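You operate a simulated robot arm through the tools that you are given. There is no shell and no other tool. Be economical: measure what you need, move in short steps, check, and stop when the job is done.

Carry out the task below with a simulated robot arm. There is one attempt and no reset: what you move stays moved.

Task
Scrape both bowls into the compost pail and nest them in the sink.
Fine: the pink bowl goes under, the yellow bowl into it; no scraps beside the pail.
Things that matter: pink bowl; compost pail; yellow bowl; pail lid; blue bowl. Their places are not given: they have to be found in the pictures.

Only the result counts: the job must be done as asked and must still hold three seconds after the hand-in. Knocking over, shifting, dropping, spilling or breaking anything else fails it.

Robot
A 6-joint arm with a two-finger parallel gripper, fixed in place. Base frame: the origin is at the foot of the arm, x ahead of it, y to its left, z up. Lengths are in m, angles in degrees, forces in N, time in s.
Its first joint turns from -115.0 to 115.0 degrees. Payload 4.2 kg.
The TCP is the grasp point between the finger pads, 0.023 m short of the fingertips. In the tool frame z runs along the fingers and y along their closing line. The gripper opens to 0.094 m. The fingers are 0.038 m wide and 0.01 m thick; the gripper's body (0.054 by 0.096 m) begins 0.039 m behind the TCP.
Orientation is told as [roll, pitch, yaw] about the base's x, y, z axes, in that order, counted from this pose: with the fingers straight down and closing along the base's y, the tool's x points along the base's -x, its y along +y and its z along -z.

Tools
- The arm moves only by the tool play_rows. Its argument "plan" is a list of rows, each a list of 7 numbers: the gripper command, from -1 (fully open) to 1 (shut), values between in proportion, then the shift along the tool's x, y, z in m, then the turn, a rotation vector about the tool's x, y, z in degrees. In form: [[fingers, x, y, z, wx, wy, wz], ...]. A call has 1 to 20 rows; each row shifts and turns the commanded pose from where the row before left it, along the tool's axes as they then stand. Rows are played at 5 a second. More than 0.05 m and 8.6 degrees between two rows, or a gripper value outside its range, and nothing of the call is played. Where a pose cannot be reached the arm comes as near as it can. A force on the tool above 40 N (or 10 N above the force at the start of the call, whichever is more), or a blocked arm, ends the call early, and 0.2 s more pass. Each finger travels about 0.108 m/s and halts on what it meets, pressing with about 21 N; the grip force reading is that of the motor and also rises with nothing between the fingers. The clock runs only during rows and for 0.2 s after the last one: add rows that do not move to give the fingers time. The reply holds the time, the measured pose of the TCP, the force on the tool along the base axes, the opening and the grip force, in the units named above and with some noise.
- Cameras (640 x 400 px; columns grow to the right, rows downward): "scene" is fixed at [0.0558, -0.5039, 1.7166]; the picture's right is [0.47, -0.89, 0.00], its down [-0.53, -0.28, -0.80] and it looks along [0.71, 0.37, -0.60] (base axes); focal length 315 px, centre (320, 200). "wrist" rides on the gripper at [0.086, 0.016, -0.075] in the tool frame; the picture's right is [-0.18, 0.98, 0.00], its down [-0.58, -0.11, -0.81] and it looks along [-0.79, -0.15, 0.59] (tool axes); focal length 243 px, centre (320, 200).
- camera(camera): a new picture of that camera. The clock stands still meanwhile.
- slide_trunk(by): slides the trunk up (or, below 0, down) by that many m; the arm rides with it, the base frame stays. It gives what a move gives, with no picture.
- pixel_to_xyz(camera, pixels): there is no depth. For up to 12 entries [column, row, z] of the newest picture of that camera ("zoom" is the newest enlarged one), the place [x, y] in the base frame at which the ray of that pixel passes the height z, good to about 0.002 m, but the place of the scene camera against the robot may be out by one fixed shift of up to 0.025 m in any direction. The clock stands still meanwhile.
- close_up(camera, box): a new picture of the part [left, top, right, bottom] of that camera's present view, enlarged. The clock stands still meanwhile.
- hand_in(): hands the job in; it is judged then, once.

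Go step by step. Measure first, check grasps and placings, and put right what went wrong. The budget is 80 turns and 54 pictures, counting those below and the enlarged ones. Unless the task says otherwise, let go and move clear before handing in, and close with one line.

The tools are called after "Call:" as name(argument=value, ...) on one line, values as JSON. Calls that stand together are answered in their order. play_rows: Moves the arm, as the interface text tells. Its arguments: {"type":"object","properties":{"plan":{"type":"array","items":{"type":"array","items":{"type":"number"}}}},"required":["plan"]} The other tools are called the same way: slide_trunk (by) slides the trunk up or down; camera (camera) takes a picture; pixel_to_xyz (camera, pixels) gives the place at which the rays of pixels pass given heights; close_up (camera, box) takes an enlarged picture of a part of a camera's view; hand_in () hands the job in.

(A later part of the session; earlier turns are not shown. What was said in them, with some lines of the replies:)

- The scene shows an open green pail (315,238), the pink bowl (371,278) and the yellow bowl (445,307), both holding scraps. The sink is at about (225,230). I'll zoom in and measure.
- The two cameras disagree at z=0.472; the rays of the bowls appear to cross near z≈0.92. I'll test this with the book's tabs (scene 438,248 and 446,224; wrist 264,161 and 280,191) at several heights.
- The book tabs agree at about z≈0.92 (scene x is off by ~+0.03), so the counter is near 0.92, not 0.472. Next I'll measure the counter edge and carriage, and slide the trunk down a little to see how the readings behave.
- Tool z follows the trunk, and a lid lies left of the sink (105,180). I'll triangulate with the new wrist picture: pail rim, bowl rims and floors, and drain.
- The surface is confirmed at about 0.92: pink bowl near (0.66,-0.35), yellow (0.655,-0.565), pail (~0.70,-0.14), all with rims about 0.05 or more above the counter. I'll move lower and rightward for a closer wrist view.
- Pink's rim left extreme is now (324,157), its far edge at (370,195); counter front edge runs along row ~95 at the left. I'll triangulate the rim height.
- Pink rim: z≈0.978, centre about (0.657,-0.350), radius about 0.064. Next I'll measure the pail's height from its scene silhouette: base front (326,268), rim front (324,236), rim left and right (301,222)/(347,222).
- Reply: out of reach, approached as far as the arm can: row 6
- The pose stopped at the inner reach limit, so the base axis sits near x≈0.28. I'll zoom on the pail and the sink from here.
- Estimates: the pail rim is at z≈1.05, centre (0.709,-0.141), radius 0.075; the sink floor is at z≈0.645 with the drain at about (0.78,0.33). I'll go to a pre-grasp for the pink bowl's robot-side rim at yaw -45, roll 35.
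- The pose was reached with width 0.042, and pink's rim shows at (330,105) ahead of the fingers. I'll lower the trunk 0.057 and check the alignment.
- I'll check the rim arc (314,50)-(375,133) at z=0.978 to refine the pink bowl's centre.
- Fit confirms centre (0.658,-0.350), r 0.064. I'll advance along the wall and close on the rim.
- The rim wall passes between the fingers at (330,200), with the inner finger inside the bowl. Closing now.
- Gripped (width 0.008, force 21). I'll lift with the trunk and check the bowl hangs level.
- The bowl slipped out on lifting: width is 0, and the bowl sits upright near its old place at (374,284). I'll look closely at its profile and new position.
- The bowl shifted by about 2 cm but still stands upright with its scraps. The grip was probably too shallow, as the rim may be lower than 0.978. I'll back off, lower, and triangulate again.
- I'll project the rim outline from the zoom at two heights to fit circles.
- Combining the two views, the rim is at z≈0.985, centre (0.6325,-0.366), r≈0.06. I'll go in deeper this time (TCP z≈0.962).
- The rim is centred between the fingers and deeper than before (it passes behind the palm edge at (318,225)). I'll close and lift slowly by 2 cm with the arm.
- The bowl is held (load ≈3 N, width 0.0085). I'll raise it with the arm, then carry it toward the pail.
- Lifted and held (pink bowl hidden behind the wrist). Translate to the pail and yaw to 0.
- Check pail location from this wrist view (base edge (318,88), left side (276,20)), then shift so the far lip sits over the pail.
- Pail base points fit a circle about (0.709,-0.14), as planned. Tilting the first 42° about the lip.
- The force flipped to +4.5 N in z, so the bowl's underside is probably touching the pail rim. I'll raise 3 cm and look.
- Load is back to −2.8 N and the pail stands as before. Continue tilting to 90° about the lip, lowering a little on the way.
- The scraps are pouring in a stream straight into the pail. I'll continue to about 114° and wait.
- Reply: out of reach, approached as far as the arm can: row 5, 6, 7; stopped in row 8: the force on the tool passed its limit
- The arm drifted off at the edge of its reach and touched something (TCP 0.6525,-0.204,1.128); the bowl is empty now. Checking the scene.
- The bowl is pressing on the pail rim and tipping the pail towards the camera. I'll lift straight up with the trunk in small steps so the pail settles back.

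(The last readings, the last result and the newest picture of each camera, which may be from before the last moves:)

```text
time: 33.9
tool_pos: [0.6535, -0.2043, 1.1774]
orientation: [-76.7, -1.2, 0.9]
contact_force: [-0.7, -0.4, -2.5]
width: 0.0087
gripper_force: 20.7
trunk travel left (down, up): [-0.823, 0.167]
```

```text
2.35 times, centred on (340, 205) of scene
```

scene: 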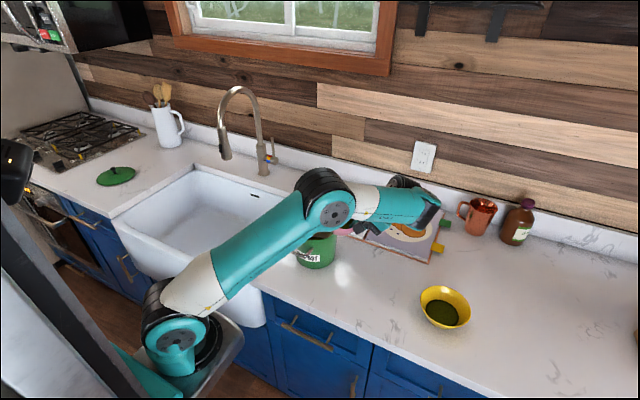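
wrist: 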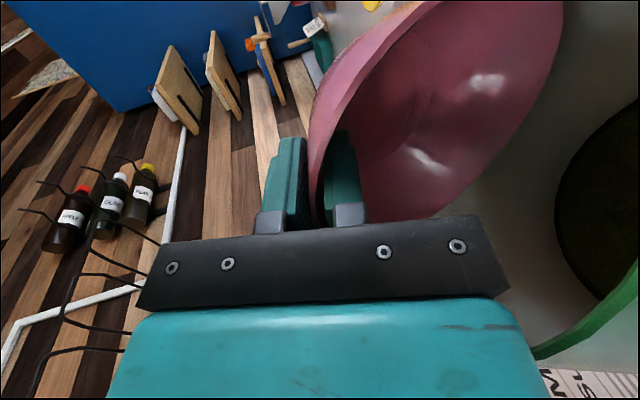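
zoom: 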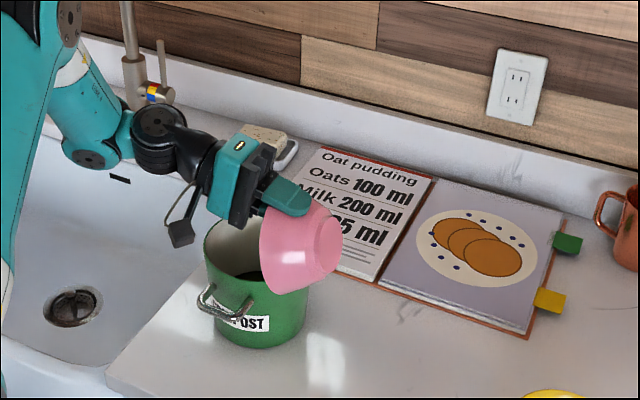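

The pail is upright again, only slightly shifted, with no spill visible; the bowl is empty. I'll rise further, then turn the bowl level again.

Call:
slide_trunk(by=0.08)

Call:
play_rows(plan=[[1, 0, 0, 0, -8, 0, 0], [1, 0, 0, 0, -8, 0, 0], [1, 0, 0, 0, -8, 0, 0], [1, 0, 0, 0, -8, 0, 0], [1, 0, 0, 0, -8, 0, 0], [1, 0, 0, 0, -8, 0, 0], [1, 0, 0, 0, -8, 0, 0], [1, 0, 0, 0, -8, 0, 0], [1, 0, 0, 0, -8, 0, 0], [1, 0, 0, 0, -8, 0, 0], [1, 0, 0, 0, -8, 0, 0], [1, 0, 0, 0, -8, 0, 0], [1, 0, 0, 0, -8, 0, 0], [1, 0, 0, 0, -7.6, 0, 0], [1, 0, 0, 0, 0, 0, 0]])

Call:
camera(camera="scene")

```text
time: 35.1
tool_pos: [0.6538, -0.2037, 1.2571]
orientation: [-76.6, -1.1, 0.9]
contact_force: [0.1, 0.4, -2.7]
width: 0.0089
gripper_force: 20.6
trunk travel left (down, up): [-0.903, 0.087]
```

```text
time: 38.3
tool_pos: [0.6544, -0.2039, 1.2578]
orientation: [35.1, -1.2, 0.9]
contact_force: [0.5, 0.0, -2.2]
width: 0.0086
gripper_force: 20.9
trunk travel left (down, up): [-0.903, 0.087]
```

```text
14 pictures are left
```

scene: 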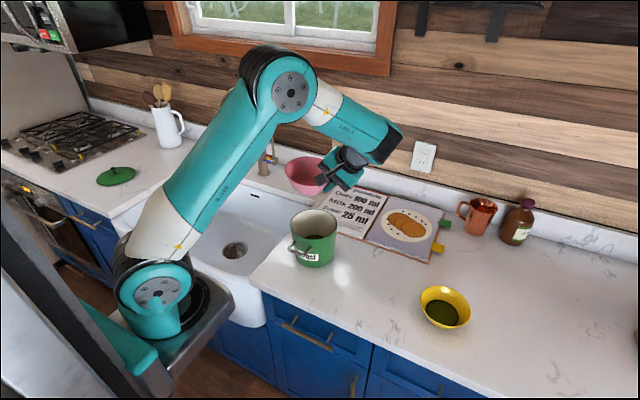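

The pail stands at its original pixels (290–337) and the pink bowl is level in the grip. Carry it over the sink to about (0.70,0.25).

Call:
play_rows(plan=[[1, -0.002, 0.015, 0.0105, 0, 0, 0], [1, -0.0038, 0.03, 0.021, 0, 0, 0], [1, -0.0038, 0.03, 0.021, 0, 0, 0], [1, -0.0038, 0.03, 0.021, 0, 0, 0], [1, -0.0038, 0.03, 0.021, 0, 0, 0], [1, -0.0038, 0.03, 0.021, 0, 0, 0], [1, -0.0038, 0.03, 0.021, 0, 0, 0], [1, -0.0038, 0.03, 0.021, 0, 0, 0], [1, -0.0038, 0.03, 0.021, 0, 0, 0], [1, -0.0038, 0.03, 0.021, 0, 0, 0], [1, -0.0038, 0.03, 0.021, 0, 0, 0], [1, -0.0038, 0.03, 0.021, 0, 0, 0], [1, -0.0038, 0.027, 0.0185, 0, 0, 0], [1, 0, 0, 0, 0, 0, 0]])

Call:
slide_trunk(by=-0.22)

Call:
camera(camera="scene")

```text
time: 41.3
tool_pos: [0.6922, 0.2535, 1.259]
orientation: [34.9, -1.2, 0.9]
contact_force: [-1.0, -0.5, -1.8]
width: 0.0085
gripper_force: 21.0
trunk travel left (down, up): [-0.903, 0.087]
```

```text
time: 43.6
tool_pos: [0.6932, 0.2537, 1.0407]
orientation: [35.1, -1.2, 0.9]
contact_force: [0.3, -0.2, -1.5]
width: 0.0088
gripper_force: 21.2
trunk travel left (down, up): [-0.683, 0.307]
```

```text
13 pictures are left
```

scene: 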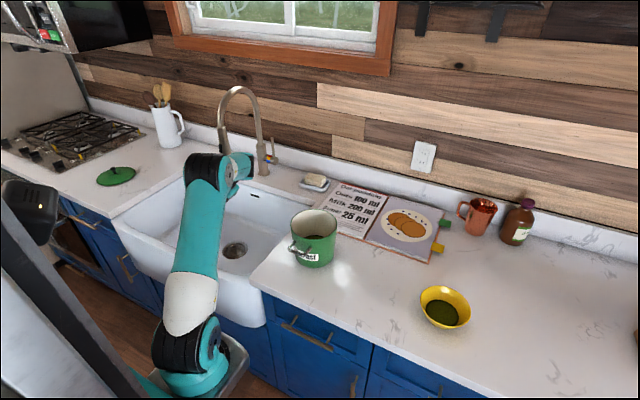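

The bowl is over the sink and the elbow is well above its front edge. Checking the wrist view before the descent.

Call:
camera(camera="wrist")

```text
12 pictures are left
```

wrist: 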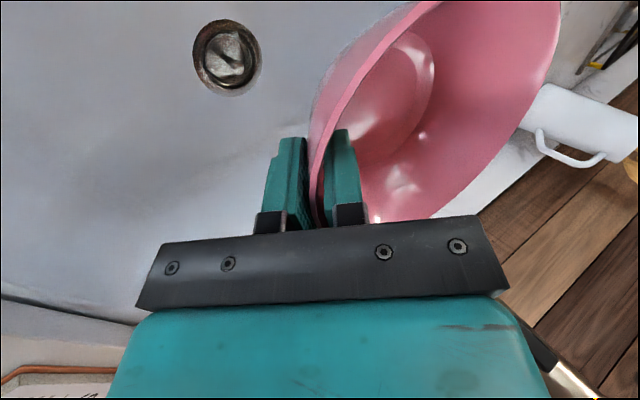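

The bowl is empty and clean, and the drain works out at (0.77,0.32), clear of my spot. Lowering with the trunk, then the last part with the arm until contact.

Call:
slide_trunk(by=-0.2)

Call:
play_rows(plan=[[1, 0, -0.0086, 0.0123, 0, 0, 0], [1, 0, -0.0086, 0.0123, 0, 0, 0], [1, 0, -0.0086, 0.0123, 0, 0, 0], [1, 0, -0.0086, 0.0123, 0, 0, 0], [1, 0, -0.0086, 0.0123, 0, 0, 0], [1, 0, -0.0086, 0.0123, 0, 0, 0], [1, 0, -0.0086, 0.0123, 0, 0, 0], [1, 0, 0, 0, 0, 0, 0]])

Call:
camera(camera="scene")

```text
time: 45.8
tool_pos: [0.6932, 0.2517, 0.8408]
orientation: [35.0, -1.2, 0.8]
contact_force: [-0.3, 0.3, -2.3]
width: 0.0087
gripper_force: 21.1
trunk travel left (down, up): [-0.483, 0.507]
```

```text
time: 47.6
tool_pos: [0.6955, 0.2516, 0.7329]
orientation: [34.9, -1.2, 1.0]
contact_force: [-0.1, 0.2, -2.2]
width: 0.0087
gripper_force: 21.2
trunk travel left (down, up): [-0.483, 0.507]
```

```text
11 pictures are left
```

scene: 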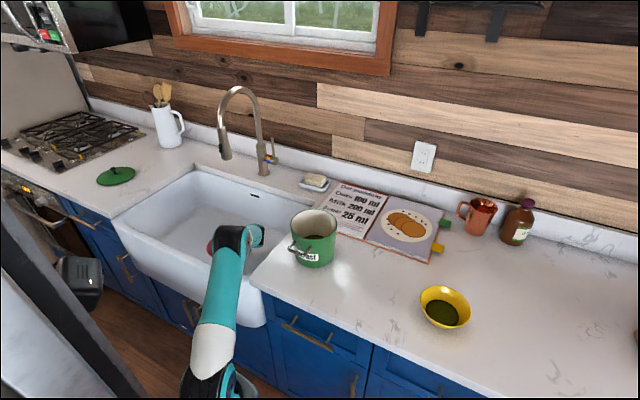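

Still free (−2.2 N) at z 0.733, with the pink rim visible at (210,245). I'll ease down in small steps to find the floor.

Call:
play_rows(plan=[[1, 0, -0.0046, 0.0066, 0, 0, 0], [1, 0, -0.0046, 0.0066, 0, 0, 0], [1, 0, -0.0046, 0.0066, 0, 0, 0], [1, 0, 0, 0, 0, 0, 0]])

Call:
play_rows(plan=[[1, 0, -0.0029, 0.0041, 0, 0, 0], [1, 0, -0.0029, 0.0041, 0, 0, 0], [1, 0, 0, 0, 0, 0, 0]])

```text
time: 48.6
tool_pos: [0.696, 0.2519, 0.7094]
orientation: [35.0, -1.2, 0.9]
contact_force: [-0.1, 1.0, -2.0]
width: 0.0086
gripper_force: 21.1
trunk travel left (down, up): [-0.483, 0.507]
```

```text
time: 49.4
tool_pos: [0.6968, 0.2523, 0.6999]
orientation: [35.1, -1.1, 0.8]
contact_force: [0.3, -0.2, -1.8]
width: 0.0085
gripper_force: 20.9
trunk travel left (down, up): [-0.483, 0.507]
```

Call:
play_rows(plan=[[1, 0, -0.0023, 0.0033, 0, 0, 0], [1, 0, -0.0023, 0.0033, 0, 0, 0], [1, 0, 0, 0, 0, 0, 0]])

Call:
play_rows(plan=[[1, 0, -0.0017, 0.0025, 0, 0, 0], [1, 0, -0.0017, 0.0025, 0, 0, 0], [1, 0, 0, 0, 0, 0, 0]])

```text
time: 50.2
tool_pos: [0.6968, 0.2553, 0.6956]
orientation: [35.2, -1.5, 1.0]
contact_force: [0.5, 2.5, 23.9]
width: 0.0085
gripper_force: 20.7
trunk travel left (down, up): [-0.483, 0.507]
```

```text
time: 51.0
tool_pos: [0.6969, 0.2555, 0.6895]
orientation: [35.3, -1.4, 1.1]
contact_force: [-0.5, 13.4, 29.8]
width: 0.0093
gripper_force: 20.6
trunk travel left (down, up): [-0.483, 0.507]
```

The bowl touched the floor at TCP z≈0.697. I'll ease up 6 mm, open, and back off along the tool axis.

Call:
play_rows(plan=[[1, 0, 0.0034, -0.0049, 0, 0, 0], [1, 0, 0, 0, 0, 0, 0], [0.8, 0, 0, 0, 0, 0, 0], [0.6, 0, 0, 0, 0, 0, 0], [0.4, 0, 0, 0, 0, 0, 0], [0.2, 0, 0, 0, 0, 0, 0], [0.2, 0, 0, 0, 0, 0, 0]])

Call:
play_rows(plan=[[0.2, 0, 0, -0.01, 0, 0, 0], [0.2, 0, 0, -0.02, 0, 0, 0], [0.2, 0, 0, -0.02, 0, 0, 0], [0.2, 0, 0, -0.02, 0, 0, 0], [0.2, 0, 0.02, -0.0286, 0, 0, 0], [0.2, 0, 0.02, -0.0286, 0, 0, 0], [0.2, 0, 0.02, -0.0286, 0, 0, 0], [0.2, 0, 0.02, -0.0286, 0, 0, 0]])

Call:
camera(camera="wrist")

```text
time: 52.6
tool_pos: [0.6955, 0.2538, 0.6933]
orientation: [35.0, -1.2, 0.9]
contact_force: [-1.4, 3.4, 8.0]
width: 0.0346
gripper_force: 0.0
trunk travel left (down, up): [-0.483, 0.507]
```

```text
time: 54.4
tool_pos: [0.6906, 0.2151, 0.8883]
orientation: [35.1, -1.2, 0.9]
contact_force: [-0.1, -0.2, -0.7]
width: 0.0378
gripper_force: 0.0
trunk travel left (down, up): [-0.483, 0.507]
```

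```text
10 pictures are left
```

wrist: 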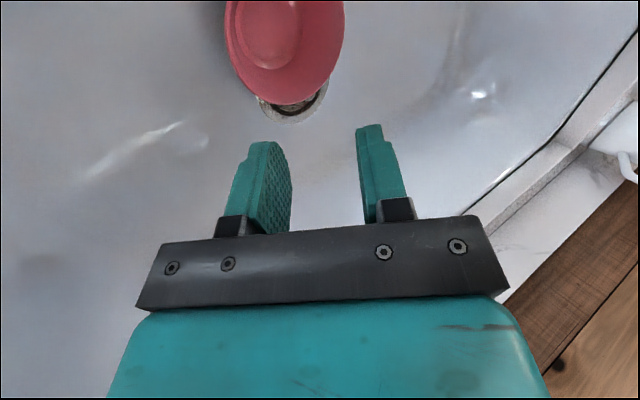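

The pink bowl stands in the sink just this side of the drain. Measuring its rim at z≈0.71 for nesting.

Call:
pixel_to_xyz(camera="wrist", pixels=[[225, 35, 0.71], [235, 72, 0.71], [258, 96, 0.71], [287, 105, 0.71], [315, 95, 0.71], [338, 62, 0.71], [344, 30, 0.71], [343, 5, 0.71], [270, 40, 0.66]])

Call:
slide_trunk(by=0.4)

```text
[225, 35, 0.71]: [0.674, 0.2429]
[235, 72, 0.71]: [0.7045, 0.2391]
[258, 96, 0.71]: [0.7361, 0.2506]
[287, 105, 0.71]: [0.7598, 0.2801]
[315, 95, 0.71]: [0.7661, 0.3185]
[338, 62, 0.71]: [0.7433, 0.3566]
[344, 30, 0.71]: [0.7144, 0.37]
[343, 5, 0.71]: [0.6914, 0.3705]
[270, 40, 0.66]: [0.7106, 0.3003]
```

```text
time: 58.2
tool_pos: [0.6926, 0.2158, 1.2889]
orientation: [34.9, -1.2, 0.8]
contact_force: [0.0, -0.8, -1.2]
width: 0.0376
gripper_force: 0.1
trunk travel left (down, up): [-0.883, 0.107]
```

Pink's centre in the sink is (0.697,0.301). Now to the yellow bowl: cross back high, then yaw to −111 with the trunk still up.

Call:
play_rows(plan=[[0.2, 0.0077, -0.0301, -0.0211, 0, 0, 0], [0.2, 0.0077, -0.0301, -0.0211, 0, 0, 0], [0.2, 0.0077, -0.0301, -0.0211, 0, 0, 0], [0.2, 0.0077, -0.0301, -0.0211, 0, 0, 0], [0.2, 0.0077, -0.0301, -0.0211, 0, 0, 0], [0.2, 0.0077, -0.0301, -0.0211, 0, 0, 0], [0.2, 0.0077, -0.0301, -0.0211, 0, 0, 0], [0.2, 0.0077, -0.0301, -0.0211, 0, 0, 0], [0.2, 0.0077, -0.0301, -0.0211, 0, 0, 0], [0.2, 0.0077, -0.0301, -0.0211, 0, 0, 0], [0.2, 0.0077, -0.0301, -0.0211, 0, 0, 0], [0.2, 0.0077, -0.0301, -0.0211, 0, 0, 0], [0.2, 0.0077, -0.0301, -0.0211, 0, 0, 0], [0.2, 0.0077, -0.0301, -0.0211, 0, 0, 0], [0.2, 0.0077, -0.0301, -0.0211, 0, 0, 0], [0.2, 0.0077, -0.0301, -0.0211, 0, 0, 0], [0.2, 0.0077, -0.0301, -0.0211, 0, 0, 0], [0.2, 0.0077, -0.0301, -0.0211, 0, 0, 0], [0.2, 0.0077, -0.0301, -0.0211, 0, 0, 0], [0.2, 0.0077, -0.0301, -0.0211, 0, 0, 0]])

Call:
play_rows(plan=[[0.2, 0, 0, 0, 0, -4.59, 6.55], [0.2, 0, 0, 0, 0, -4.59, 6.55], [0.2, 0, 0, 0, 0, -4.59, 6.55], [0.2, 0, 0, 0, 0, -4.59, 6.55], [0.2, 0, 0, 0, 0, -4.59, 6.55], [0.2, 0, 0, 0, 0, -4.59, 6.55], [0.2, 0, 0, 0, 0, -4.59, 6.55], [0.2, 0, 0, 0, 0, -4.59, 6.55], [0.2, 0, 0, 0, 0, -4.59, 6.55], [0.2, 0, 0, 0, 0, -4.59, 6.55], [0.2, 0, 0, 0, 0, -4.59, 6.55], [0.2, 0, 0, 0, 0, -4.59, 6.55], [0.2, 0, 0, 0, 0, -4.59, 6.55], [0.2, 0, 0, 0, 0, -4.59, 6.55], [0.2, 0, 0, 0, 0, 0, 0]])

```text
time: 62.4
tool_pos: [0.5063, -0.4489, 1.2233]
orientation: [34.9, -1.3, 0.8]
contact_force: [0.9, 0.0, 0.3]
width: 0.0377
gripper_force: 0.0
out of reach, approached as far as the arm can: row 16, 17, 18, 19, 20
trunk travel left (down, up): [-0.883, 0.107]
```

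```text
time: 65.6
tool_pos: [0.5049, -0.4479, 1.2225]
orientation: [36.2, 0.3, -111.1]
contact_force: [-0.1, 1.0, -0.8]
width: 0.0375
gripper_force: 0.0
trunk travel left (down, up): [-0.883, 0.107]
```

The arm reached the right yaw at (0.505,-0.448). I'll lower the trunk to about z 1.07 and look at the yellow bowl.

Call:
slide_trunk(by=-0.14)

Call:
camera(camera="wrist")

```text
time: 67.3
tool_pos: [0.5066, -0.4471, 1.0835]
orientation: [36.1, 0.5, -111.2]
contact_force: [-0.2, 0.0, -0.6]
width: 0.0376
gripper_force: 0.1
trunk travel left (down, up): [-0.743, 0.247]
```

```text
9 pictures are left
```

wrist: 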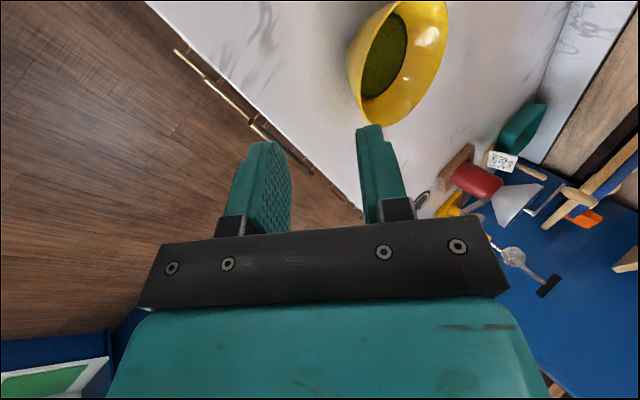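

Yellow's rim runs (366,110)-(382,125)-(425,92)-(446,20). I'll project it.

Call:
pixel_to_xyz(camera="wrist", pixels=[[382, 125, 0.985], [367, 114, 0.985], [361, 92, 0.985], [402, 117, 0.985], [425, 92, 0.985], [440, 58, 0.985], [447, 20, 0.985], [395, 2, 0.985], [365, 60, 0.985]])

Call:
close_up(camera="wrist", box=[320, 0, 480, 130])

```text
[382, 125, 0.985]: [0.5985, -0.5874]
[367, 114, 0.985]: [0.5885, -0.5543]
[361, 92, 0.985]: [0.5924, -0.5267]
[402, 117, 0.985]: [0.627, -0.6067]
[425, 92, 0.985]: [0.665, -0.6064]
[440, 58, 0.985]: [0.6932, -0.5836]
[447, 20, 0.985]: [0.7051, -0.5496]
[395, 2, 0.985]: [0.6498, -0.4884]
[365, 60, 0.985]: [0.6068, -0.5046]
```

```text
3.08 times, centred on (400, 65) of wrist
```

zoom: 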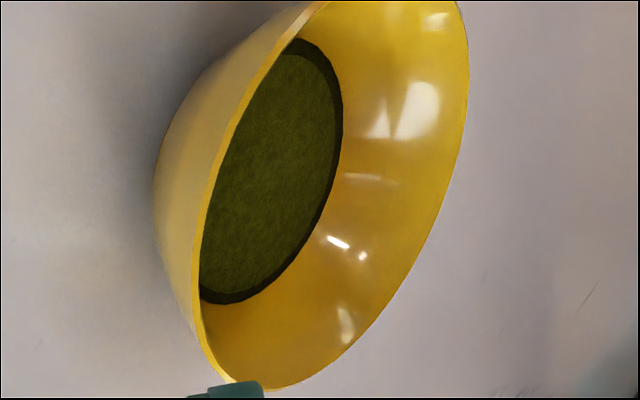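

Call:
pixel_to_xyz(camera="zoom", pixels=[[318, 5, 0.985], [255, 90, 0.985], [215, 180, 0.985], [192, 260, 0.985], [198, 340, 0.985], [230, 380, 0.985], [275, 388, 0.985], [330, 362, 0.985], [400, 290, 0.985], [450, 180, 0.985], [467, 90, 0.985], [460, 5, 0.985]])

```text
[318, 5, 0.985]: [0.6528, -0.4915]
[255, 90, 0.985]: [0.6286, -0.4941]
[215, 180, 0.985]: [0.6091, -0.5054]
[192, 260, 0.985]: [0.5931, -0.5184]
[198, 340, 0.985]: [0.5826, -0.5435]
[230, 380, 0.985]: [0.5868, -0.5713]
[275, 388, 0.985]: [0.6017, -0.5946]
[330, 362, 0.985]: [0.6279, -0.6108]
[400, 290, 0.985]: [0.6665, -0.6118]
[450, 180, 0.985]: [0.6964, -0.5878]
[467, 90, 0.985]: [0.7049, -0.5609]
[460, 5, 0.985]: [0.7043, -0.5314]
```

Yellow fits a circle centred (0.644,-0.552), r 0.061, rim z≈0.985. I'll move to the pre-grasp and then advance along the wall.

Call:
play_rows(plan=[[0.2, -0.016, 0.0098, 0, 0, 0, 0], [0.2, -0.016, 0.0098, 0, 0, 0, 0], [0.2, -0.0161, 0.0098, 0, 0, 0, 0], [0.2, 0, 0, 0.028, 0, 0, 0], [0.2, 0, 0, 0.028, 0, 0, 0], [0.2, 0, 0, 0.028, 0, 0, 0], [0.2, 0, 0, 0, 0, 0, 0]])

Call:
camera(camera="wrist")

```text
time: 68.9
tool_pos: [0.5553, -0.5207, 1.0313]
orientation: [36.2, 0.3, -111.1]
contact_force: [-0.3, 0.9, -0.1]
width: 0.0375
gripper_force: 0.1
trunk travel left (down, up): [-0.743, 0.247]
```

```text
7 pictures are left
```

wrist: 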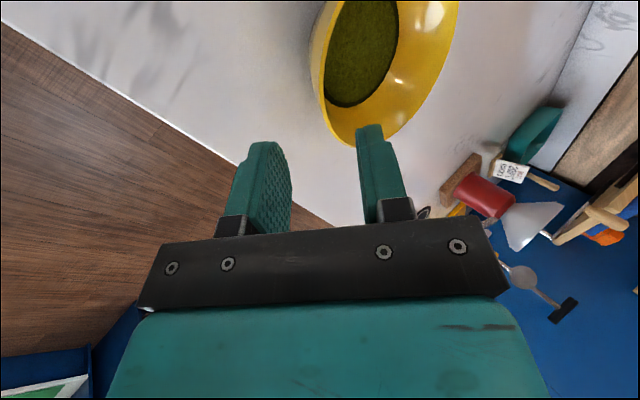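

The view matches the earlier good pink approach. I'll advance the last 87 mm, close, and lift slightly.

Call:
play_rows(plan=[[0.2, 0.0007, 0.0005, 0.0217, 0, 0, 0], [0.2, 0.0007, 0.0005, 0.0217, 0, 0, 0], [0.2, 0.0007, 0.0005, 0.0217, 0, 0, 0], [0.2, 0.0007, 0.0005, 0.0217, 0, 0, 0], [0.2, 0, 0, 0, 0, 0, 0]])

Call:
play_rows(plan=[[0.4, 0, 0, 0, 0, 0, 0], [0.7, 0, 0, 0, 0, 0, 0], [1, 0, 0, 0, 0, 0, 0], [1, 0, 0, 0, 0, 0, 0], [1, 0, 0, 0, 0, 0, 0], [1, 0, 0, 0, 0, 0, 0]])

Call:
play_rows(plan=[[1, 0, 0.0012, -0.0016, 0, 0, 0], [1, 0, 0.0017, -0.0025, 0, 0, 0], [1, 0, 0.0017, -0.0025, 0, 0, 0], [1, 0, 0.0023, -0.0033, 0, 0, 0], [1, 0, 0.0023, -0.0033, 0, 0, 0], [1, 0, 0.0023, -0.0033, 0, 0, 0], [1, 0, 0, 0, 0, 0, 0]])

```text
time: 70.1
tool_pos: [0.6075, -0.5342, 0.9641]
orientation: [36.2, 0.3, -111.1]
contact_force: [-0.6, -0.2, 0.6]
width: 0.0378
gripper_force: 0.1
trunk travel left (down, up): [-0.743, 0.247]
```

```text
time: 71.5
tool_pos: [0.6068, -0.5324, 0.9626]
orientation: [36.1, 0.4, -111.1]
contact_force: [-0.4, 0.4, -0.2]
width: 0.0086
gripper_force: 21.3
trunk travel left (down, up): [-0.743, 0.247]
```

```text
time: 73.1
tool_pos: [0.6069, -0.5342, 0.9836]
orientation: [36.1, 0.5, -111.1]
contact_force: [0.3, -0.3, -1.6]
width: 0.0087
gripper_force: 21.3
trunk travel left (down, up): [-0.743, 0.247]
```

Held (0.0087). Lifting 14.5 cm with the arm, then translating toward the pail before yawing.

Call:
play_rows(plan=[[1, 0, 0.004, -0.0056, 0, 0, 0], [1, 0, 0.0071, -0.0097, 0, 0, 0], [1, 0, 0.0071, -0.0097, 0, 0, 0], [1, 0, 0.0071, -0.0097, 0, 0, 0], [1, 0, 0.0071, -0.0097, 0, 0, 0], [1, 0, 0.0071, -0.0097, 0, 0, 0], [1, 0, 0.0071, -0.0097, 0, 0, 0], [1, 0, 0.0071, -0.0097, 0, 0, 0], [1, 0, 0.0071, -0.0097, 0, 0, 0], [1, 0, 0.0071, -0.0097, 0, 0, 0], [1, 0, 0.0071, -0.0097, 0, 0, 0], [1, 0, 0.0071, -0.0097, 0, 0, 0], [1, 0, 0.0071, -0.0097, 0, 0, 0], [1, 0, 0.004, -0.0056, 0, 0, 0], [1, 0, 0, 0, 0, 0, 0]])

Call:
play_rows(plan=[[1, 0.015, -0.0018, -0.0013, 0, 0, 0], [1, 0.025, -0.003, -0.0022, 0, 0, 0], [1, 0.025, -0.003, -0.0022, 0, 0, 0], [1, 0.025, -0.003, -0.0022, 0, 0, 0], [1, 0.025, -0.003, -0.0022, 0, 0, 0], [1, 0.025, -0.003, -0.0022, 0, 0, 0], [1, 0.025, -0.003, -0.0022, 0, 0, 0], [1, 0.025, -0.003, -0.0022, 0, 0, 0], [1, 0.025, -0.003, -0.0022, 0, 0, 0], [1, 0.015, -0.0018, -0.0013, 0, 0, 0], [1, 0, 0, 0, 0, 0, 0]])

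```text
time: 76.3
tool_pos: [0.6056, -0.5352, 1.1405]
orientation: [36.1, 0.6, -111.1]
contact_force: [1.6, 0.0, -2.5]
width: 0.0087
gripper_force: 21.0
trunk travel left (down, up): [-0.743, 0.247]
```

```text
time: 78.7
tool_pos: [0.6569, -0.3077, 1.1415]
orientation: [36.2, 0.4, -111.0]
contact_force: [-0.6, -0.2, -3.1]
width: 0.0083
gripper_force: 21.3
trunk travel left (down, up): [-0.743, 0.247]
```

Load −3.1 N, held. Yaw the bowl round to face +y beside the pail.

Call:
play_rows(plan=[[1, 0, 0, 0, 0, 4.68, -6.4], [1, 0, 0, 0, 0, 4.68, -6.4], [1, 0, 0, 0, 0, 4.68, -6.4], [1, 0, 0, 0, 0, 4.68, -6.4], [1, 0, 0, 0, 0, 4.68, -6.4], [1, 0, 0, 0, 0, 4.68, -6.4], [1, 0, 0, 0, 0, 4.68, -6.4], [1, 0, 0, 0, 0, 4.68, -6.4], [1, 0, 0, 0, 0, 4.68, -6.4], [1, 0, 0, 0, 0, 4.68, -6.4], [1, 0, 0, 0, 0, 4.68, -6.4], [1, 0, 0, 0, 0, 4.68, -6.4], [1, 0, 0, 0, 0, 4.68, -6.4], [1, 0, 0, 0, 0, 4.68, -6.4], [1, 0, 0, 0, 0, 0, 0]])

Call:
close_up(camera="scene", box=[240, 130, 480, 290])

```text
time: 81.9
tool_pos: [0.6453, -0.2965, 1.1286]
orientation: [36.5, -0.2, 0.0]
contact_force: [-1.0, 0.0, -2.1]
width: 0.0088
gripper_force: 20.8
out of reach, approached as far as the arm can: row 14
trunk travel left (down, up): [-0.743, 0.247]
```

```text
2.50 times, centred on (360, 210) of scene
```

zoom: 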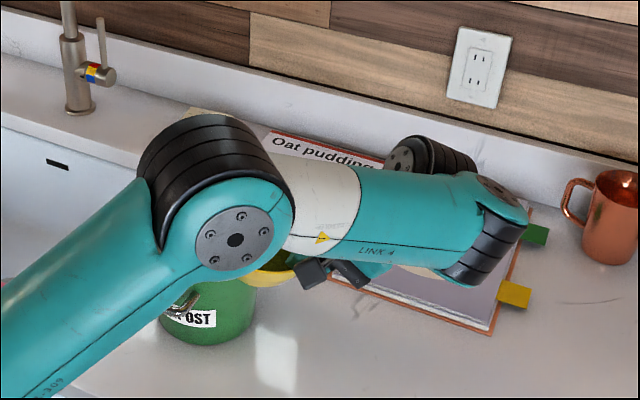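

The bowl is in place at yaw 0, slightly off (0.645,-0.297). I'll raise it 3 cm by trunk, shift over the pail, and tilt the first 42° with more clearance than before.

Call:
slide_trunk(by=0.032)

Call:
play_rows(plan=[[1, -0.016, 0.0081, 0.006, 0, 0, 0], [1, -0.016, 0.0081, 0.006, 0, 0, 0], [1, -0.016, 0.0081, 0.006, 0, 0, 0], [1, -0.016, 0.0081, 0.006, 0, 0, 0], [1, 0, 0, 0, 0, 0, 0]])

Call:
play_rows(plan=[[1, 0, -0.0011, -0.0016, 6, 0, 0], [1, 0, -0.0002, -0.0011, 6, 0, 0], [1, 0, 0.0007, -0.0006, 6, 0, 0], [1, 0, 0.0017, -0.0002, 6, 0, 0], [1, 0, 0.0027, 0.0, 6, 0, 0], [1, 0, 0.0037, 0.0002, 6, 0, 0], [1, 0, 0.0046, 0.0002, 6, 0, 0], [1, 0, 0, 0, 0, 0, 0]])

```text
time: 82.7
tool_pos: [0.6458, -0.2962, 1.1607]
orientation: [36.5, -0.2, -0.2]
contact_force: [0.6, -0.3, -2.7]
width: 0.0085
gripper_force: 21.1
trunk travel left (down, up): [-0.775, 0.215]
```

```text
time: 83.8
tool_pos: [0.6992, -0.2482, 1.1546]
orientation: [36.3, -0.4, -0.3]
contact_force: [0.7, 0.0, -1.9]
width: 0.0086
gripper_force: 20.9
out of reach, approached as far as the arm can: row 2, 3, 4
trunk travel left (down, up): [-0.775, 0.215]
```

```text
time: 85.7
tool_pos: [0.6991, -0.237, 1.1576]
orientation: [-5.6, -0.2, -0.1]
contact_force: [-0.4, 0.6, -3.1]
width: 0.0085
gripper_force: 20.8
trunk travel left (down, up): [-0.775, 0.215]
```

No contact this time (−3.1 N), with the lip at about y −0.147, z 1.108. Continue the tilt in two parts.

Call:
play_rows(plan=[[1, 0, -0.0004, -0.0098, 6, 0, 0], [1, 0, 0.0046, -0.0098, 6, 0, 0], [1, 0, 0.0046, -0.0098, 6, 0, 0], [1, 0, 0.0071, -0.0044, 6, 0, 0]])

Call:
play_rows(plan=[[1, 0, 0.0077, -0.0047, 6, 0, 0], [1, 0, 0.0082, -0.005, 6, 0, 0], [1, 0, 0.0087, -0.0054, 6, 0, 0], [1, 0, 0.0091, -0.0059, 6, 0, 0], [1, 0, 0, 0, 0, 0, 0], [1, 0, 0, 0, 0, 0, 0], [1, 0, 0, 0, 0, 0, 0], [1, 0, 0, 0, 0, 0, 0], [1, 0, 0, 0, 0, 0, 0], [1, 0, 0, 0, 0, 0, 0], [1, 0, 0, 0, 0, 0, 0], [1, 0, 0, 0, 0, 0, 0]])

```text
time: 86.7
tool_pos: [0.6992, -0.2146, 1.1838]
orientation: [-29.7, -0.3, -0.2]
contact_force: [0.2, 0.6, -2.6]
width: 0.0082
gripper_force: 21.2
trunk travel left (down, up): [-0.775, 0.215]
```

```text
time: 89.2
tool_pos: [0.7014, -0.1751, 1.1792]
orientation: [-53.4, -0.2, -0.1]
contact_force: [-0.3, 0.1, -1.2]
width: 0.0083
gripper_force: 20.6
trunk travel left (down, up): [-0.775, 0.215]
```

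Load dropped to −1.2 N, so it is emptying. I'll wait a bit more, then look inside.

Call:
play_rows(plan=[[1, 0, 0, 0, 0, 0, 0], [1, 0, 0, 0, 0, 0, 0], [1, 0, 0, 0, 0, 0, 0], [1, 0, 0, 0, 0, 0, 0], [1, 0, 0, 0, 0, 0, 0], [1, 0, 0, 0, 0, 0, 0], [1, 0, 0, 0, 0, 0, 0], [1, 0, 0, 0, 0, 0, 0], [1, 0, 0, 0, 0, 0, 0], [1, 0, 0, 0, 0, 0, 0], [1, 0, 0, 0, 0, 0, 0], [1, 0, 0, 0, 0, 0, 0]])

Call:
camera(camera="wrist")

```text
time: 91.8
tool_pos: [0.7005, -0.1753, 1.1782]
orientation: [-53.5, -0.2, -0.1]
contact_force: [-0.8, -0.6, -2.9]
width: 0.0083
gripper_force: 21.2
trunk travel left (down, up): [-0.775, 0.215]
```

```text
5 pictures are left
```

wrist: 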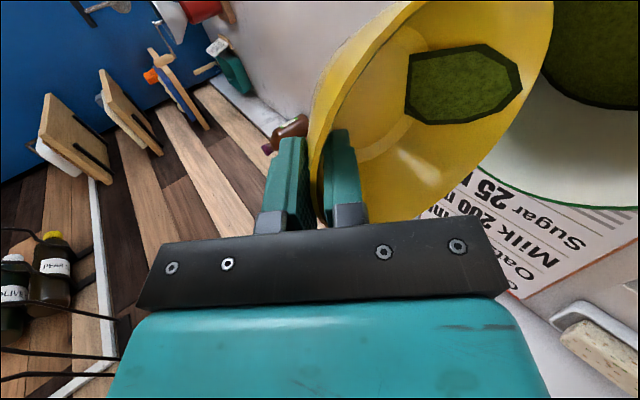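

There is still a pool in the yellow bowl at 90° tilt, so more tilt is needed. The earlier trouble looks like a wrist singularity (tool axis along −y), so I'll yaw −35° first to get away from it, with the lip staying over the pail.

Call:
play_rows(plan=[[1, 0, 0, 0, 0, 5.63, 4.16], [1, 0, 0, 0, 0, 5.63, 4.16], [1, 0, 0, 0, 0, 5.63, 4.16], [1, 0, 0, 0, 0, 5.63, 4.16], [1, 0, 0, 0, 0, 5.63, 4.16], [1, 0, 0, 0, 0, 0, 0]])

Call:
play_rows(plan=[[1, 0, 0.0046, -0.0098, 6, 0, 0], [1, 0, 0, 0, 0, 0, 0]])

```text
time: 93.2
tool_pos: [0.6307, -0.2051, 1.1222]
orientation: [-53.3, -0.2, -35.0]
contact_force: [0.4, 0.7, -2.5]
width: 0.0085
gripper_force: 21.7
out of reach, approached as far as the arm can: row 2, 3, 4, 5
trunk travel left (down, up): [-0.775, 0.215]
```

```text
time: 93.7
tool_pos: [0.6164, -0.2031, 1.1177]
orientation: [-57.2, -1.6, -35.0]
contact_force: [2.5, 3.2, 12.6]
width: 0.01
gripper_force: 21.2
out of reach, approached as far as the arm can: row 1
trunk travel left (down, up): [-0.775, 0.215]
stopped in row 1: the force on the tool passed its limit (the readings are from after the stop); the commanded pose is now the measured one
```

That was an outer reach limit rather than a singularity: the arm sagged and pressed the pail. I'll lift by trunk right away and look.

Call:
slide_trunk(by=0.02)

Call:
slide_trunk(by=0.06)

Call:
camera(camera="scene")

```text
time: 94.3
tool_pos: [0.6188, -0.2037, 1.1347]
orientation: [-57.4, -1.5, -35.2]
contact_force: [-0.1, -0.6, -0.8]
width: 0.0084
gripper_force: 20.9
trunk travel left (down, up): [-0.795, 0.195]
```

```text
time: 95.3
tool_pos: [0.6172, -0.2034, 1.1947]
orientation: [-57.3, -1.5, -35.1]
contact_force: [-0.5, 0.5, -2.9]
width: 0.0084
gripper_force: 21.3
trunk travel left (down, up): [-0.855, 0.135]
```

```text
4 pictures are left
```

scene: 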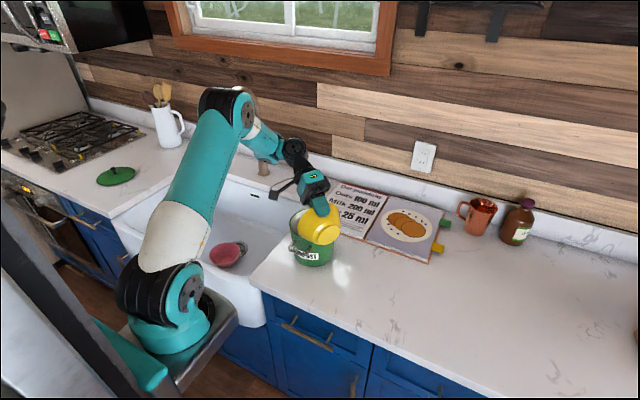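

The pail is upright and the counter clean, but the yellow lip is near the pail's edge. I'll yaw to +21 (bringing the wrist closer to the base) and move the bowl back over the pail's centre.

Call:
play_rows(plan=[[1, 0, 0, 0, 0, -5.89, -3.78], [1, 0, 0, 0, 0, -5.89, -3.78], [1, 0, 0, 0, 0, -5.89, -3.78], [1, 0, 0, 0, 0, -5.89, -3.78], [1, 0, 0, 0, 0, -5.89, -3.78], [1, 0, 0, 0, 0, -5.89, -3.78], [1, 0, 0, 0, 0, -5.89, -3.78], [1, 0, 0, 0, 0, -5.89, -3.78], [1, -0.0231, 0.0025, -0.0038, 0, 0, 0], [1, -0.0231, 0.0025, -0.0038, 0, 0, 0], [1, -0.0231, 0.0025, -0.0038, 0, 0, 0], [1, -0.0231, 0.0025, -0.0038, 0, 0, 0], [1, 0, 0, 0, 0, 0, 0]])

```text
time: 98.1
tool_pos: [0.6976, -0.1542, 1.1952]
orientation: [-58.5, -0.8, 20.8]
contact_force: [-0.5, -0.2, -2.9]
width: 0.0082
gripper_force: 21.0
trunk travel left (down, up): [-0.855, 0.135]
```

That was fully reached. I'll tilt further, two rows at a time.

Call:
play_rows(plan=[[1, 0, 0.0046, -0.0098, 6, 0, 0], [1, 0, 0.0046, -0.0098, 6, 0, 0], [1, 0, 0, 0, 0, 0, 0]])

Call:
play_rows(plan=[[1, 0, 0.0046, -0.0098, 6, 0, 0], [1, 0, 0, 0, 0, 0, 0], [1, 0, 0, 0, 0, 0, 0], [1, 0, 0, 0, 0, 0, 0], [1, 0, 0, 0, 0, 0, 0], [1, 0, 0, 0, 0, 0, 0]])

```text
time: 98.9
tool_pos: [0.6902, -0.1346, 1.1967]
orientation: [-70.7, -1.0, 21.0]
contact_force: [0.7, -1.1, -2.5]
width: 0.0086
gripper_force: 20.3
trunk travel left (down, up): [-0.855, 0.135]
```

```text
time: 100.3
tool_pos: [0.6851, -0.1235, 1.1966]
orientation: [-76.5, -0.8, 20.9]
contact_force: [0.3, 0.0, -1.9]
width: 0.0084
gripper_force: 20.5
trunk travel left (down, up): [-0.855, 0.135]
```

Reached −76.5 with no problem. One more 6°, a wait, then a look inside.

Call:
play_rows(plan=[[1, 0, 0.0046, -0.0098, 6, 0, 0], [1, 0, 0, 0, 0, 0, 0], [1, 0, 0, 0, 0, 0, 0], [1, 0, 0, 0, 0, 0, 0], [1, 0, 0, 0, 0, 0, 0], [1, 0, 0, 0, 0, 0, 0], [1, 0, 0, 0, 0, 0, 0], [1, 0, 0, 0, 0, 0, 0], [1, 0, 0, 0, 0, 0, 0], [1, 0, 0, 0, 0, 0, 0]])

Call:
camera(camera="wrist")

```text
time: 102.5
tool_pos: [0.6783, -0.1243, 1.1898]
orientation: [-81.1, -0.9, 21.5]
contact_force: [0.5, 0.0, -2.5]
width: 0.0082
gripper_force: 21.0
out of reach, approached as far as the arm can: row 1
trunk travel left (down, up): [-0.855, 0.135]
```

```text
3 pictures are left
```

wrist: 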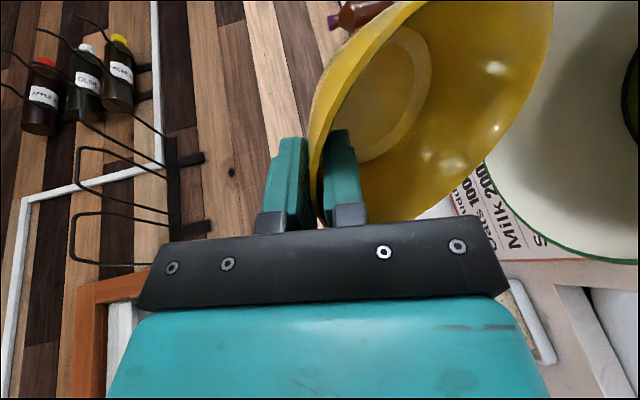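

The bowl is empty. I'll rise, turn it level, and yaw back to 0.

Call:
slide_trunk(by=0.09)

Call:
play_rows(plan=[[1, 0, 0, 0, -8, 0, 0], [1, 0, 0, 0, -8, 0, 0], [1, 0, 0, 0, -8, 0, 0], [1, 0, 0, 0, -8, 0, 0], [1, 0, 0, 0, -8, 0, 0], [1, 0, 0, 0, -8, 0, 0], [1, 0, 0, 0, -8, 0, 0], [1, 0, 0, 0, -8, 0, 0], [1, 0, 0, 0, -8, 0, 0], [1, 0, 0, 0, -8, 0, 0], [1, 0, 0, 0, -8, 0, 0], [1, 0, 0, 0, -8, 0, 0], [1, 0, 0, 0, -8, 0, 0], [1, 0, 0, 0, -8, 0, 0], [1, 0, 0, 0, -5.3, 0, 0], [1, 0, 0, 0, 0, 0, 0]])

Call:
play_rows(plan=[[1, 0, 0, 0, 0, -4.13, 5.65], [1, 0, 0, 0, 0, -4.13, 5.65], [1, 0, 0, 0, 0, -4.13, 5.65], [1, 0, 0, 0, 0, 0, 0]])

```text
time: 103.8
tool_pos: [0.6774, -0.1248, 1.2781]
orientation: [-81.2, -0.8, 21.4]
contact_force: [-0.1, -0.6, -2.6]
width: 0.0083
gripper_force: 20.6
trunk travel left (down, up): [-0.945, 0.045]
```

```text
time: 107.2
tool_pos: [0.6777, -0.1272, 1.2785]
orientation: [36.2, -0.9, 21.3]
contact_force: [-0.1, -0.6, -2.9]
width: 0.0083
gripper_force: 20.8
trunk travel left (down, up): [-0.945, 0.045]
```

```text
time: 108.2
tool_pos: [0.6778, -0.1267, 1.2782]
orientation: [36.5, -0.8, 0.2]
contact_force: [-0.6, 0.1, -3.1]
width: 0.0083
gripper_force: 20.9
trunk travel left (down, up): [-0.945, 0.045]
```

Level again and held (−3 N with the empty bowl). Before nesting I'll check the pink bowl in the sink with one close-up.

Call:
close_up(camera="scene", box=[180, 190, 360, 302])

```text
3.56 times, centred on (270, 246) of scene
```

zoom: 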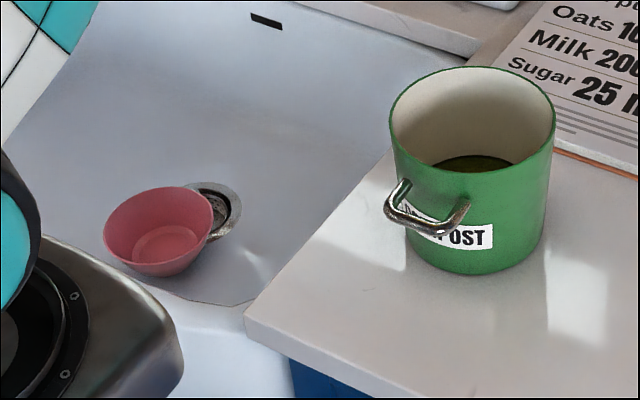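

Pink is upright beside the drain, the pail is upright, and the counter is clean. Carry yellow over the pink bowl (target TCP 0.695,0.256) and lower by trunk.

Call:
play_rows(plan=[[1, -0.0008, 0.015, 0.0111, 0, 0, 0], [1, -0.0015, 0.028, 0.0207, 0, 0, 0], [1, -0.0015, 0.028, 0.0207, 0, 0, 0], [1, -0.0015, 0.028, 0.0207, 0, 0, 0], [1, -0.0015, 0.028, 0.0207, 0, 0, 0], [1, -0.0015, 0.028, 0.0207, 0, 0, 0], [1, -0.0015, 0.028, 0.0207, 0, 0, 0], [1, -0.0015, 0.028, 0.0207, 0, 0, 0], [1, -0.0015, 0.028, 0.0207, 0, 0, 0], [1, -0.0015, 0.028, 0.0207, 0, 0, 0], [1, -0.0015, 0.028, 0.0207, 0, 0, 0], [1, -0.0008, 0.013, 0.0096, 0, 0, 0], [1, 0, 0, 0, 0, 0, 0]])

Call:
slide_trunk(by=-0.24)

Call:
slide_trunk(by=-0.222)

```text
time: 111.0
tool_pos: [0.6932, 0.2593, 1.2796]
orientation: [36.5, -0.8, 0.3]
contact_force: [-0.2, -0.1, -1.9]
width: 0.0084
gripper_force: 21.1
trunk travel left (down, up): [-0.945, 0.045]
```

```text
time: 113.5
tool_pos: [0.692, 0.2579, 1.0393]
orientation: [36.5, -0.8, 0.4]
contact_force: [-0.2, -0.4, -1.7]
width: 0.0079
gripper_force: 21.2
trunk travel left (down, up): [-0.705, 0.285]
```

```text
time: 115.8
tool_pos: [0.692, 0.2583, 0.8169]
orientation: [36.6, -0.9, 0.4]
contact_force: [0.9, 0.1, -2.3]
width: 0.0084
gripper_force: 21.0
trunk travel left (down, up): [-0.483, 0.507]
```

Now 5 cm lower with the arm, then check the alignment by the wrist camera just above the pink rim.

Call:
play_rows(plan=[[1, -0.0005, -0.0078, 0.01, 0, 0, 0], [1, -0.0005, -0.0078, 0.01, 0, 0, 0], [1, -0.0005, -0.0075, 0.01, 0, 0, 0], [1, -0.0005, -0.0075, 0.01, 0, 0, 0], [1, 0, 0, 0, 0, 0, 0]])

Call:
camera(camera="wrist")

```text
time: 117.0
tool_pos: [0.6943, 0.2587, 0.7675]
orientation: [36.6, -0.8, 0.5]
contact_force: [0.3, -0.1, -3.0]
width: 0.0083
gripper_force: 20.9
trunk travel left (down, up): [-0.483, 0.507]
```

```text
1 pictures are left
```

wrist: 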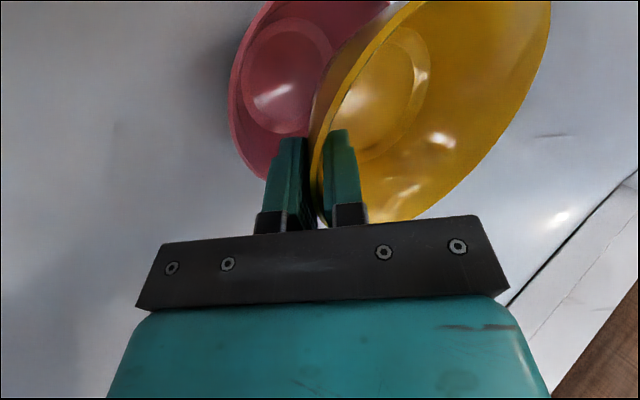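

Pink's rim arc shows at (265,178)-(228,100)-(262,10) and yellow's rim at (550,10)-(410,218). I'll project both to compare centres.

Call:
pixel_to_xyz(camera="wrist", pixels=[[266, 179, 0.722], [245, 158, 0.722], [231, 125, 0.722], [229, 90, 0.722], [238, 50, 0.722], [255, 18, 0.722], [550, 10, 0.79], [535, 75, 0.79], [500, 140, 0.79], [460, 185, 0.79], [425, 212, 0.79], [360, 55, 0.79]])

```text
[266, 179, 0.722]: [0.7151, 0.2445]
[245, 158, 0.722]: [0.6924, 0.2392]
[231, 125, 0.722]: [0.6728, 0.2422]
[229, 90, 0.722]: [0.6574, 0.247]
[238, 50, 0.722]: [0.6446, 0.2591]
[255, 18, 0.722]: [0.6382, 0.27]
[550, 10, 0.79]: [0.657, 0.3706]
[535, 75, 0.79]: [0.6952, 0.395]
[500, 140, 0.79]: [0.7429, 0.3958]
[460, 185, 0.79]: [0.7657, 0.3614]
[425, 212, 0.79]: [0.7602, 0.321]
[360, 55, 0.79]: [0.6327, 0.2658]
```

Pink's centre is (0.690,0.300); yellow, held the same way as pink was, will be at about (0.689,0.305), so I'll correct −4 mm in y and descend gently.

Call:
play_rows(plan=[[1, -0.0005, -0.0092, 0.0056, 0, 0, 0], [1, 0, -0.006, 0.008, 0, 0, 0], [1, 0, -0.006, 0.008, 0, 0, 0], [1, 0, 0, 0, 0, 0, 0]])

Call:
play_rows(plan=[[1, 0, -0.003, 0.004, 0, 0, 0], [1, 0, -0.003, 0.004, 0, 0, 0], [1, 0, 0, 0, 0, 0, 0]])

```text
time: 118.0
tool_pos: [0.6951, 0.2542, 0.7375]
orientation: [36.5, -0.8, 0.2]
contact_force: [0.4, 0.9, -2.9]
width: 0.0081
gripper_force: 21.4
trunk travel left (down, up): [-0.483, 0.507]
```

```text
time: 118.8
tool_pos: [0.6957, 0.2533, 0.7279]
orientation: [36.5, -0.9, 0.5]
contact_force: [0.8, 1.5, -1.0]
width: 0.0081
gripper_force: 21.1
trunk travel left (down, up): [-0.483, 0.507]
```

The outer finger is now between the two walls near pink's rim, and forces are still small. I'll slide 1 cm along the finger direction, which keeps that gap, and check.

Call:
play_rows(plan=[[1, 0, 0, 0.005, 0, 0, 0], [1, 0, 0, 0, 0, 0, 0]])

Call:
play_rows(plan=[[1, 0, 0, 0.004, 0, 0, 0], [1, 0, 0, 0, 0, 0, 0]])

```text
time: 119.4
tool_pos: [0.697, 0.2547, 0.7264]
orientation: [36.7, -1.1, 0.3]
contact_force: [-1.1, -7.8, 26.4]
width: 0.0082
gripper_force: 21.1
trunk travel left (down, up): [-0.483, 0.507]
```

```text
time: 119.8
tool_pos: [0.6975, 0.258, 0.7253]
orientation: [36.9, -1.4, 0.3]
contact_force: [-0.7, -4.7, 14.4]
width: 0.0081
gripper_force: 21.3
trunk travel left (down, up): [-0.483, 0.507]
stopped in row 1: the force on the tool passed its limit (the readings are from after the stop); the commanded pose is now the measured one
```

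Yellow now rests on pink's far wall (upward force). I'll relax by 4 mm, then open while shifting along tool y so the outer finger stays put, and retreat along the finger line.

Call:
play_rows(plan=[[1, 0, -0.002, -0.004, 0, 0, 0], [1, 0, 0, 0, 0, 0, 0]])

Call:
play_rows(plan=[[0.8, 0, 0.0005, 0, 0, 0, 0], [0.72, 0, 0.0019, 0, 0, 0, 0], [0.62, 0, 0.0023, 0, 0, 0, 0], [0.55, 0, 0.0016, 0, 0, 0, 0], [0.55, 0, 0, 0, 0, 0, 0], [0.55, 0, 0, 0, 0, 0, 0]])

```text
time: 120.4
tool_pos: [0.6975, 0.254, 0.7273]
orientation: [36.7, -1.1, 0.3]
contact_force: [0.0, 2.8, 6.1]
width: 0.0084
gripper_force: 20.7
trunk travel left (down, up): [-0.483, 0.507]
```

```text
time: 121.8
tool_pos: [0.6981, 0.2568, 0.7318]
orientation: [36.7, -1.1, 0.3]
contact_force: [0.0, 2.2, 0.5]
width: 0.0204
gripper_force: 0.1
trunk travel left (down, up): [-0.483, 0.507]
```

Released (width 0.020, forces small). Retreating along the finger line, then up.

Call:
play_rows(plan=[[0.55, 0, 0, -0.006, 0, 0, 0], [0.55, 0, 0, -0.01, 0, 0, 0], [0.55, 0, 0, -0.012, 0, 0, 0], [0.55, 0, 0, -0.015, 0, 0, 0], [0.55, 0, 0, -0.02, 0, 0, 0], [0.55, 0, 0, -0.02, 0, 0, 0], [0.55, 0, 0.018, -0.0241, 0, 0, 0], [0.55, 0, 0.018, -0.0241, 0, 0, 0], [0.55, 0, 0.018, -0.0241, 0, 0, 0], [0.55, 0, 0.018, -0.0241, 0, 0, 0]])

Call:
slide_trunk(by=0.02)

Call:
camera(camera="wrist")

```text
time: 124.0
tool_pos: [0.6948, 0.2102, 0.9176]
orientation: [36.7, -1.0, 0.3]
contact_force: [0.4, 0.2, -0.1]
width: 0.021
gripper_force: 0.1
trunk travel left (down, up): [-0.483, 0.507]
```

```text
time: 124.6
tool_pos: [0.6935, 0.2103, 0.9373]
orientation: [36.7, -1.1, 0.3]
contact_force: [0.2, 0.3, -0.2]
width: 0.0212
gripper_force: 0.0
trunk travel left (down, up): [-0.503, 0.487]
```

```text
0 pictures are left
```

wrist: 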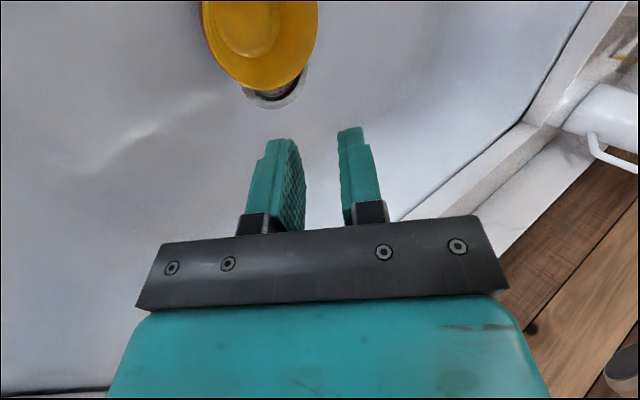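

Yellow sits in pink, with pink's edge visible along (205,45). I'll move the arm clear upward.

Call:
slide_trunk(by=0.35)

Call:
hand_in()

```text
time: 128.1
tool_pos: [0.6948, 0.2107, 1.2871]
orientation: [36.7, -1.1, 0.4]
contact_force: [-0.8, -0.4, 0.3]
width: 0.0215
gripper_force: 0.1
trunk travel left (down, up): [-0.853, 0.137]
```

```text
The job is handed in.
```

I emptied both bowls into the compost pail and nested them in the sink, yellow inside pink. I saw no scraps beside the pail, though my last view of the counter was before the final nesting. The arm bumped the pail three times while pouring, tipping it once, but it stood upright in its place afterwards. The pink bowl also slipped out of the grip on the first lift and slid about 2 cm without spilling.
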